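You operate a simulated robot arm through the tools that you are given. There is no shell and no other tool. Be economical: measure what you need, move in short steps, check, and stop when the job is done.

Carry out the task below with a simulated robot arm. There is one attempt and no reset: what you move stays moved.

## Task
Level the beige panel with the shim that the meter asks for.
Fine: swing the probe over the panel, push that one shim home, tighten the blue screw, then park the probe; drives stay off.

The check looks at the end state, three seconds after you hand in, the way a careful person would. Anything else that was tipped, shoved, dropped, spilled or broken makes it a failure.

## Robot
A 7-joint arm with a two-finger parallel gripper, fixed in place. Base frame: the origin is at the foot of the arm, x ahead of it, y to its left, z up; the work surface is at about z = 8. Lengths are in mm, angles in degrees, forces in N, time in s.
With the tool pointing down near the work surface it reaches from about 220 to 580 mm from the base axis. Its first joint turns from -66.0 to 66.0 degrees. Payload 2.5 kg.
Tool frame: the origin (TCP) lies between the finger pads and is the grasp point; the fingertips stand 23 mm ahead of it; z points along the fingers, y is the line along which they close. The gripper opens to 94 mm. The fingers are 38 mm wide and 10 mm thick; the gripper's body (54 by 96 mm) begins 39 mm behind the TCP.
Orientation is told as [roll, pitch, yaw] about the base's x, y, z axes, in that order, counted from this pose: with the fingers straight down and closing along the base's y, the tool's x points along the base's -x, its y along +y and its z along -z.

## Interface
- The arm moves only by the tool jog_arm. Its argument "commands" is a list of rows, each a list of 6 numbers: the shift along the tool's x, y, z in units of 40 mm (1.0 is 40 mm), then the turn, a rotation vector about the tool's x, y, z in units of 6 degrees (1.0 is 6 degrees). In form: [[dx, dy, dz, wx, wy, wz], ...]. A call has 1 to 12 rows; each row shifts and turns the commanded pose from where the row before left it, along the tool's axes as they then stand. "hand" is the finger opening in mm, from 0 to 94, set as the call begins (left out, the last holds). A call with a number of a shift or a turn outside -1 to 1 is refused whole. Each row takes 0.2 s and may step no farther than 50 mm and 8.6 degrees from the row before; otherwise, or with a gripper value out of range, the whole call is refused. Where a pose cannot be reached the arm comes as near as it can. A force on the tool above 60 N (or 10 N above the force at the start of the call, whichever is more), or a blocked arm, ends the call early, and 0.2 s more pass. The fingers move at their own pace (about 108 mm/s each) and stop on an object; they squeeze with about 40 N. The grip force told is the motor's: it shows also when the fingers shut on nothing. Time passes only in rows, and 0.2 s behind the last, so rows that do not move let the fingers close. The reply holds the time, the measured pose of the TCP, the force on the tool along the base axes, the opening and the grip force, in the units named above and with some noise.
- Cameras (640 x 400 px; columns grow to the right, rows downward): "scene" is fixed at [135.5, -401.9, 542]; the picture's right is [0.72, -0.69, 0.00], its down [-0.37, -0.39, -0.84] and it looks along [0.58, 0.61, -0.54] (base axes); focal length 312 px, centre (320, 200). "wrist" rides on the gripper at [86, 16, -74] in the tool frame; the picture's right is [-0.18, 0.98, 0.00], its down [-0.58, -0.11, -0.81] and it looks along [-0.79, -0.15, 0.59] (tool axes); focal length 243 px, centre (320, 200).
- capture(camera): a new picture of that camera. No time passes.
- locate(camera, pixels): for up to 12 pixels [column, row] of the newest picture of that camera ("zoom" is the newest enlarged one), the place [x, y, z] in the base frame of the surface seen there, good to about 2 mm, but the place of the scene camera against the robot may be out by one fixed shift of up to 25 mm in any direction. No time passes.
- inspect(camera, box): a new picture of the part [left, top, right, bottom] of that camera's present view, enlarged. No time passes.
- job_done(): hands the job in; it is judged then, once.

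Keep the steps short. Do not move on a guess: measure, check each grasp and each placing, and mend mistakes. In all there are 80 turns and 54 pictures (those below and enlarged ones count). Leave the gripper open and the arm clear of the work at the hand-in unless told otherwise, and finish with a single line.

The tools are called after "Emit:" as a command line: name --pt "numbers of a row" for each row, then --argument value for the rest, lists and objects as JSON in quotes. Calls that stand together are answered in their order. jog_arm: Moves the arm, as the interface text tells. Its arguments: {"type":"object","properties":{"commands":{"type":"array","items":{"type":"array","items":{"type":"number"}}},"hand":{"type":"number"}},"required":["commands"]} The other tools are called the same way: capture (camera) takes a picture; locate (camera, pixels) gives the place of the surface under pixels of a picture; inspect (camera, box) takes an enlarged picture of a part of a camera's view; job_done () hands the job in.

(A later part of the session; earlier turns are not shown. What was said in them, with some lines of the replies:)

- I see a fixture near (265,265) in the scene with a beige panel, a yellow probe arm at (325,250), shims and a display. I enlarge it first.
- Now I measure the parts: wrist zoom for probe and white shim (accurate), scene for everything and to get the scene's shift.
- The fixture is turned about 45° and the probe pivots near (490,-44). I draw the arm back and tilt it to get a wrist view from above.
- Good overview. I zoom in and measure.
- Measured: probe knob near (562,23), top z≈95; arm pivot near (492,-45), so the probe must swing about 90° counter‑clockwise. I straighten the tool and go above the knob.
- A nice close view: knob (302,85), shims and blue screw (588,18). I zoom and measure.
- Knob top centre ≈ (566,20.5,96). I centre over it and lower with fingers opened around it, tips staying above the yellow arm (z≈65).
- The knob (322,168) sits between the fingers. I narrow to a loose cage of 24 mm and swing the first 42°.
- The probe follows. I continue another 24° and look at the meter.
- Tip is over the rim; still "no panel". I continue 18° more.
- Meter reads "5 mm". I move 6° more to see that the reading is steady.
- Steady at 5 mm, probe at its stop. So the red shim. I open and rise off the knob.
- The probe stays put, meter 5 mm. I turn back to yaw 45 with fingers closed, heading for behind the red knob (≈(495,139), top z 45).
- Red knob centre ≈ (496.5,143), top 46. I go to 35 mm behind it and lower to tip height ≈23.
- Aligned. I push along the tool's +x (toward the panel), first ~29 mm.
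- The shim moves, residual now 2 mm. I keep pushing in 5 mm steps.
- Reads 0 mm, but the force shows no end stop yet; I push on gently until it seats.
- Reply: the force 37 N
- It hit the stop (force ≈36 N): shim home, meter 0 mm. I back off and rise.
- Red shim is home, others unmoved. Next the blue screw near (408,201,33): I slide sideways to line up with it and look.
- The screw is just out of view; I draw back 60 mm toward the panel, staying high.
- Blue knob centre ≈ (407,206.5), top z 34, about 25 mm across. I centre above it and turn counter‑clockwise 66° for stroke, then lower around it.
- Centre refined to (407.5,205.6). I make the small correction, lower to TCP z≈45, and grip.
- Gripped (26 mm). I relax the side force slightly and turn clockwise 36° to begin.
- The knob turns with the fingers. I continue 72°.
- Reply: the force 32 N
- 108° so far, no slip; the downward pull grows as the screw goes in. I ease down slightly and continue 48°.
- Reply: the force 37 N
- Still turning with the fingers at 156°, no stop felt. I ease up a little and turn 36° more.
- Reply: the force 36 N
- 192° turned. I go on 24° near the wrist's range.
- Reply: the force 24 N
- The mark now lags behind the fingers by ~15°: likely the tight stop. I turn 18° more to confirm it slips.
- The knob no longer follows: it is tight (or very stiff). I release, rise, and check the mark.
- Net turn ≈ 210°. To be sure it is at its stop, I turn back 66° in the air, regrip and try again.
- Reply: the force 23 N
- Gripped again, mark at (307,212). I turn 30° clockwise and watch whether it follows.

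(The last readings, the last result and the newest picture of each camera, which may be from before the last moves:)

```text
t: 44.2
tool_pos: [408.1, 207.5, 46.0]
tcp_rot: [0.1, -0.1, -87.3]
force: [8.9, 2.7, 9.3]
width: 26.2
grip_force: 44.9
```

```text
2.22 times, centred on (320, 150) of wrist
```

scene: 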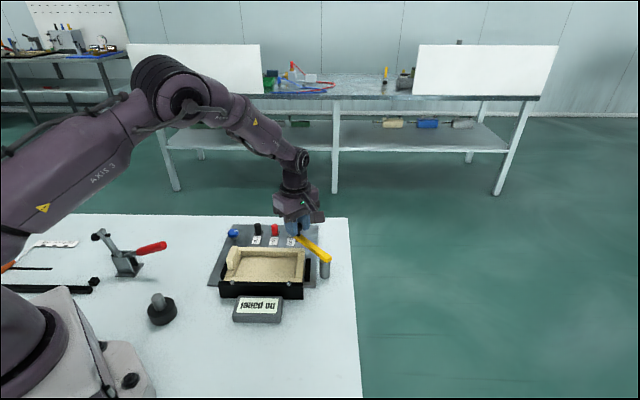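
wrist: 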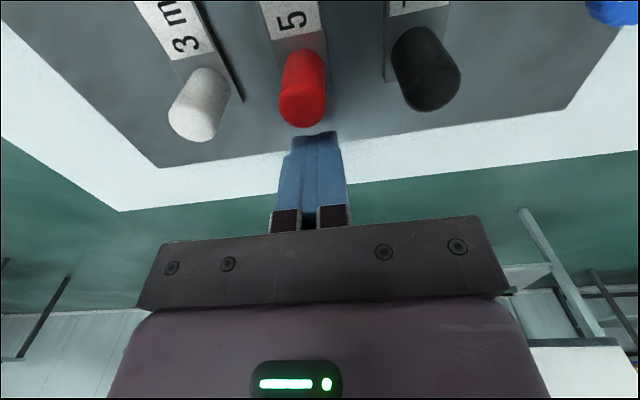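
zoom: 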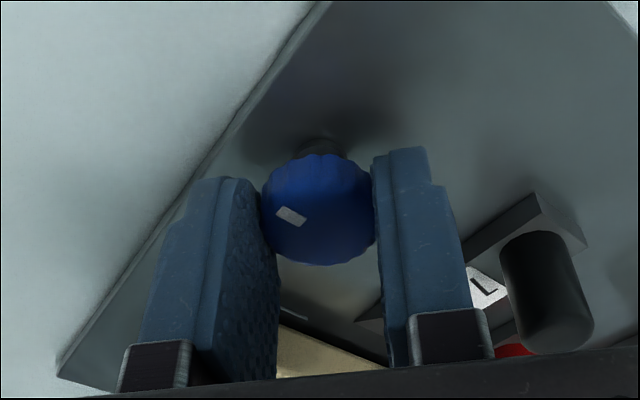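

The mark turned ~35° relative to the fingers while the knob stood still: the screw is tight. I release, rise, and turn toward the probe for parking.

Emit:
jog_arm --pt "0 0 0 0 0 0" --pt "0 0 -0.6 0 0 0" --pt "0 0 -1 0 0 0" --pt "0 0 -1 0 0 0" --pt "0 0 -1 0 0 -0.98" --pt "0 0 0 0 0 -0.98" --pt "0 0 0 0 0 -0.98" --pt "0 0 0 0 0 -0.98" --pt "0 0 0 0 0 -0.98" --pt "0 0 0 0 0 -0.98" --pt "0 0 0 0 0 -0.98" --hand 50

Emit:
jog_arm --pt "-0.9 -0.69 0 0 0 0" --pt "-0.9 -0.69 0 0 0 0" --pt "-0.9 -0.69 0 0 0 0" --pt "-0.9 -0.69 0 0 0 0" --pt "0 0 0 0 0 0"

Emit:
inspect --camera "wrist" --box '[200, 0, 440, 180]'

```text
t: 46.6
tool_pos: [408.7, 207.2, 188.3]
tcp_rot: [0.1, 0.0, -45.8]
force: [-0.8, -0.5, -0.9]
width: 49.6
grip_force: 0.1
```

```text
t: 47.8
tool_pos: [426.4, 23.8, 187.3]
tcp_rot: [0.1, -0.1, -45.8]
force: [0.4, 0.1, 0.1]
width: 50.1
grip_force: 0.0
```

```text
2.22 times, centred on (320, 90) of wrist
```

zoom: 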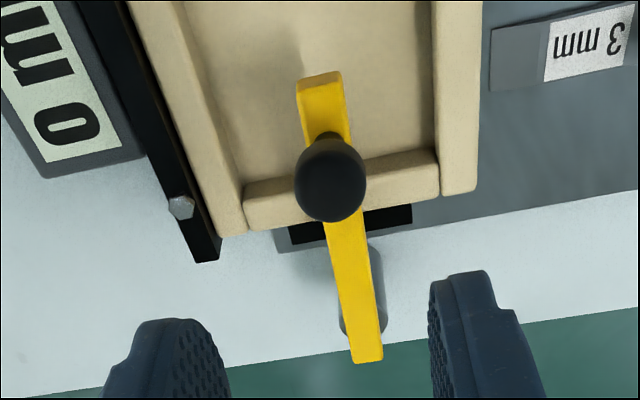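

Emit:
locate --camera "zoom" --pixels '[[330, 185], [302, 190], [360, 190], [330, 218], [330, 160], [325, 90], [365, 340], [350, 355], [380, 355]]'

```text
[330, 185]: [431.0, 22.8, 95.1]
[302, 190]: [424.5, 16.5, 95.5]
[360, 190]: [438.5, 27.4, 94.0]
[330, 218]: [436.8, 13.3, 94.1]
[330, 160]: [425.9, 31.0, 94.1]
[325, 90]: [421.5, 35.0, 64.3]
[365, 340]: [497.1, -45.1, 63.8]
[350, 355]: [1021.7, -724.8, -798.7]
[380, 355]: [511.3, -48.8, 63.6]
```

Probe knob now at (431,22), top 95. I centre and lower around it, then close to a loose cage.

Emit:
jog_arm --pt "-0.112 0.05 0 0 0 0" --pt "0 0 0.8 0 0 0" --pt "0 0 0.8 0 0 0" --pt "0 0 0.67 0 0 0"

Emit:
jog_arm --pt "0 0 0 0 0 0" --pt "0 0 0 0 0 0" --hand 24

Emit:
capture --camera "wrist"

```text
t: 48.8
tool_pos: [433.0, 24.6, 100.6]
tcp_rot: [0.0, 0.0, -45.9]
force: [-0.3, 0.0, 0.8]
width: 50.0
grip_force: 0.1
```

```text
t: 49.4
tool_pos: [433.6, 23.3, 99.9]
tcp_rot: [0.0, 0.0, -45.9]
force: [-0.1, 0.9, 0.9]
width: 24.1
grip_force: 0.0
```

```text
13 pictures are left
```

wrist: 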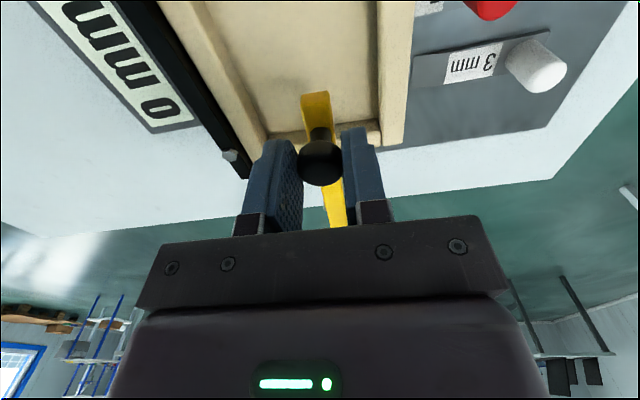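

Caged without contact force. I swing clockwise 72° first.

Emit:
jog_arm --pt "-0.013 0.248 0.05 0 0 1" --pt "-0.013 0.248 0 0 0 1" --pt "-0.013 0.248 0 0 0 1" --pt "-0.013 0.248 0 0 0 1" --pt "-0.013 0.248 0 0 0 1" --pt "-0.013 0.248 0 0 0 1" --pt "-0.013 0.248 0 0 0 1" --pt "-0.013 0.248 0 0 0 1" --pt "-0.013 0.248 0 0 0 1" --pt "-0.013 0.248 0 0 0 1" --pt "-0.013 0.248 0 0 0 1" --pt "-0.013 0.248 0 0 0 1"

Emit:
inspect --camera "scene" --box '[195, 175, 395, 335]'

```text
t: 52.0
tool_pos: [543.6, 43.5, 95.3]
tcp_rot: [0.0, 0.0, -118.0]
force: [-0.8, 0.7, 0.4]
width: 24.4
grip_force: 0.2
```

```text
2.50 times, centred on (295, 255) of scene
```

zoom: 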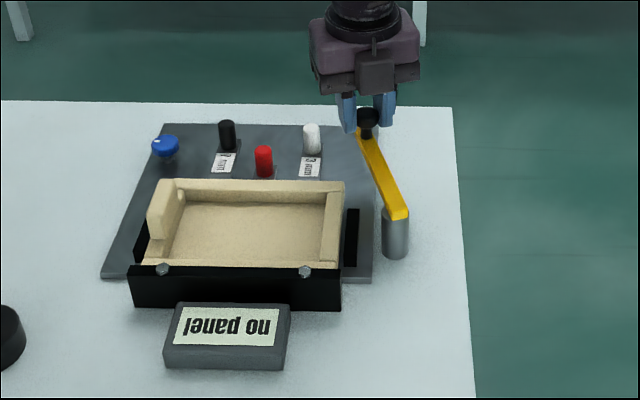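

The probe is nearly back. I finish 18° plus a small over-travel for the cage slack.

Emit:
jog_arm --pt "-0.013 0.248 0 0 0 1" --pt "-0.013 0.248 0 0 0 1" --pt "-0.013 0.248 0 0 0 1" --pt "0 0.05 0 0 0 0"

Emit:
inspect --camera "scene" --box '[195, 205, 355, 335]'

Emit:
capture --camera "wrist"

```text
t: 53.0
tool_pos: [568.6, 23.4, 96.1]
tcp_rot: [-0.1, 0.0, -136.0]
force: [-2.1, 1.1, 1.0]
width: 25.5
grip_force: 1.6
```

```text
3.08 times, centred on (275, 270) of scene
```

zoom: 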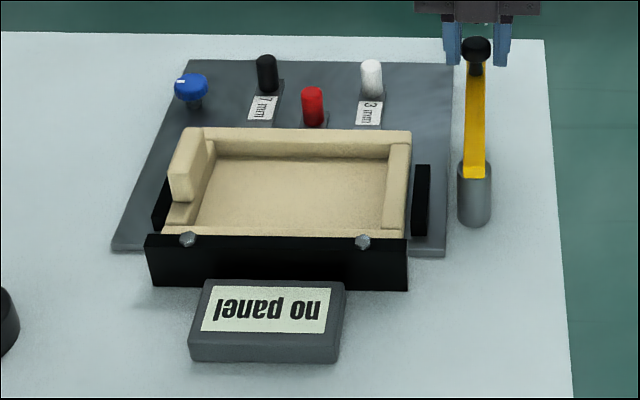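

```text
10 pictures are left
```

wrist: 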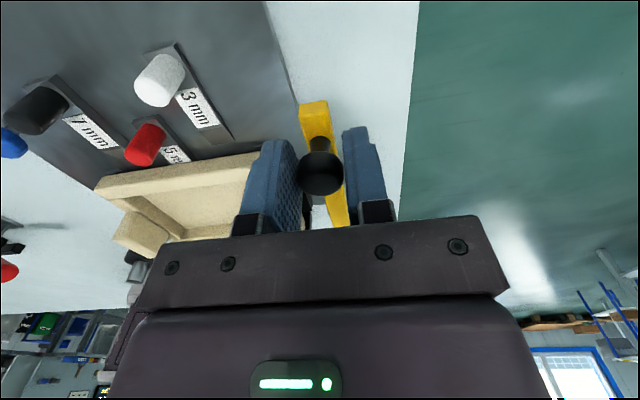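

The probe is at its park stop, same picture position as at the start. I open, rise straight up and check.

Emit:
jog_arm --pt "0 0 0 0 0 0" --pt "0 0 0 0 0 0" --pt "0 0 -0.6 0 0 0" --pt "0 0 -1 0 0 0" --pt "0 0 -1 0 0 0" --pt "0 0 -1 0 0 0" --hand 60

Emit:
capture --camera "scene"

Emit:
inspect --camera "scene" --box '[195, 205, 355, 335]'

```text
t: 54.4
tool_pos: [569.7, 23.2, 245.2]
tcp_rot: [-0.1, 0.0, -135.9]
force: [-1.0, 0.0, -0.3]
width: 60.1
grip_force: 0.1
```

```text
9 pictures are left
```

scene: 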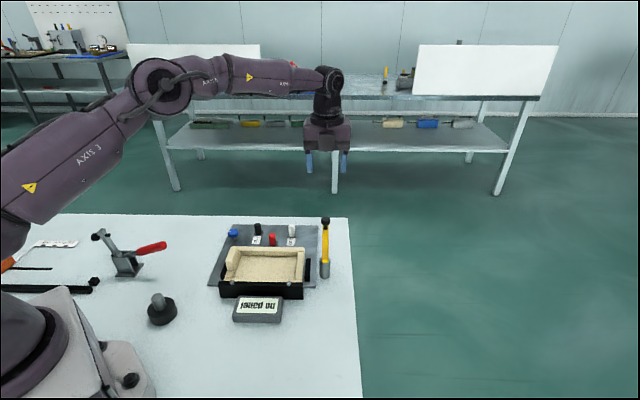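

```text
3.08 times, centred on (275, 270) of scene
```

zoom: 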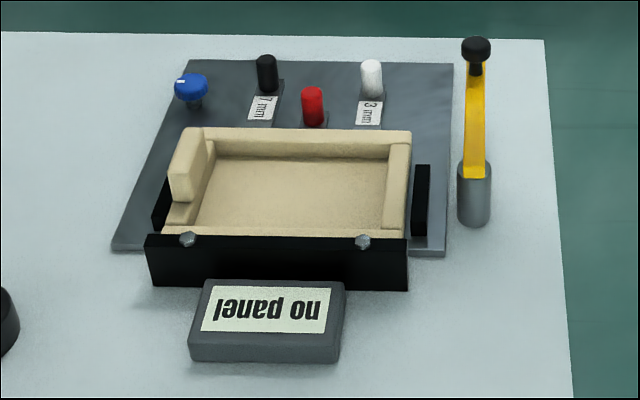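

Everything is in place: probe parked, red 5 mm shim home, screw tight, black and white shims unmoved, gripper open and clear. Handing in.

Emit:
job_done

```text
The job is handed in.
```

The panel is level: the meter asked for 5 mm, and with the red shim pushed home it read 0 mm; the blue screw is tight and the probe is parked.
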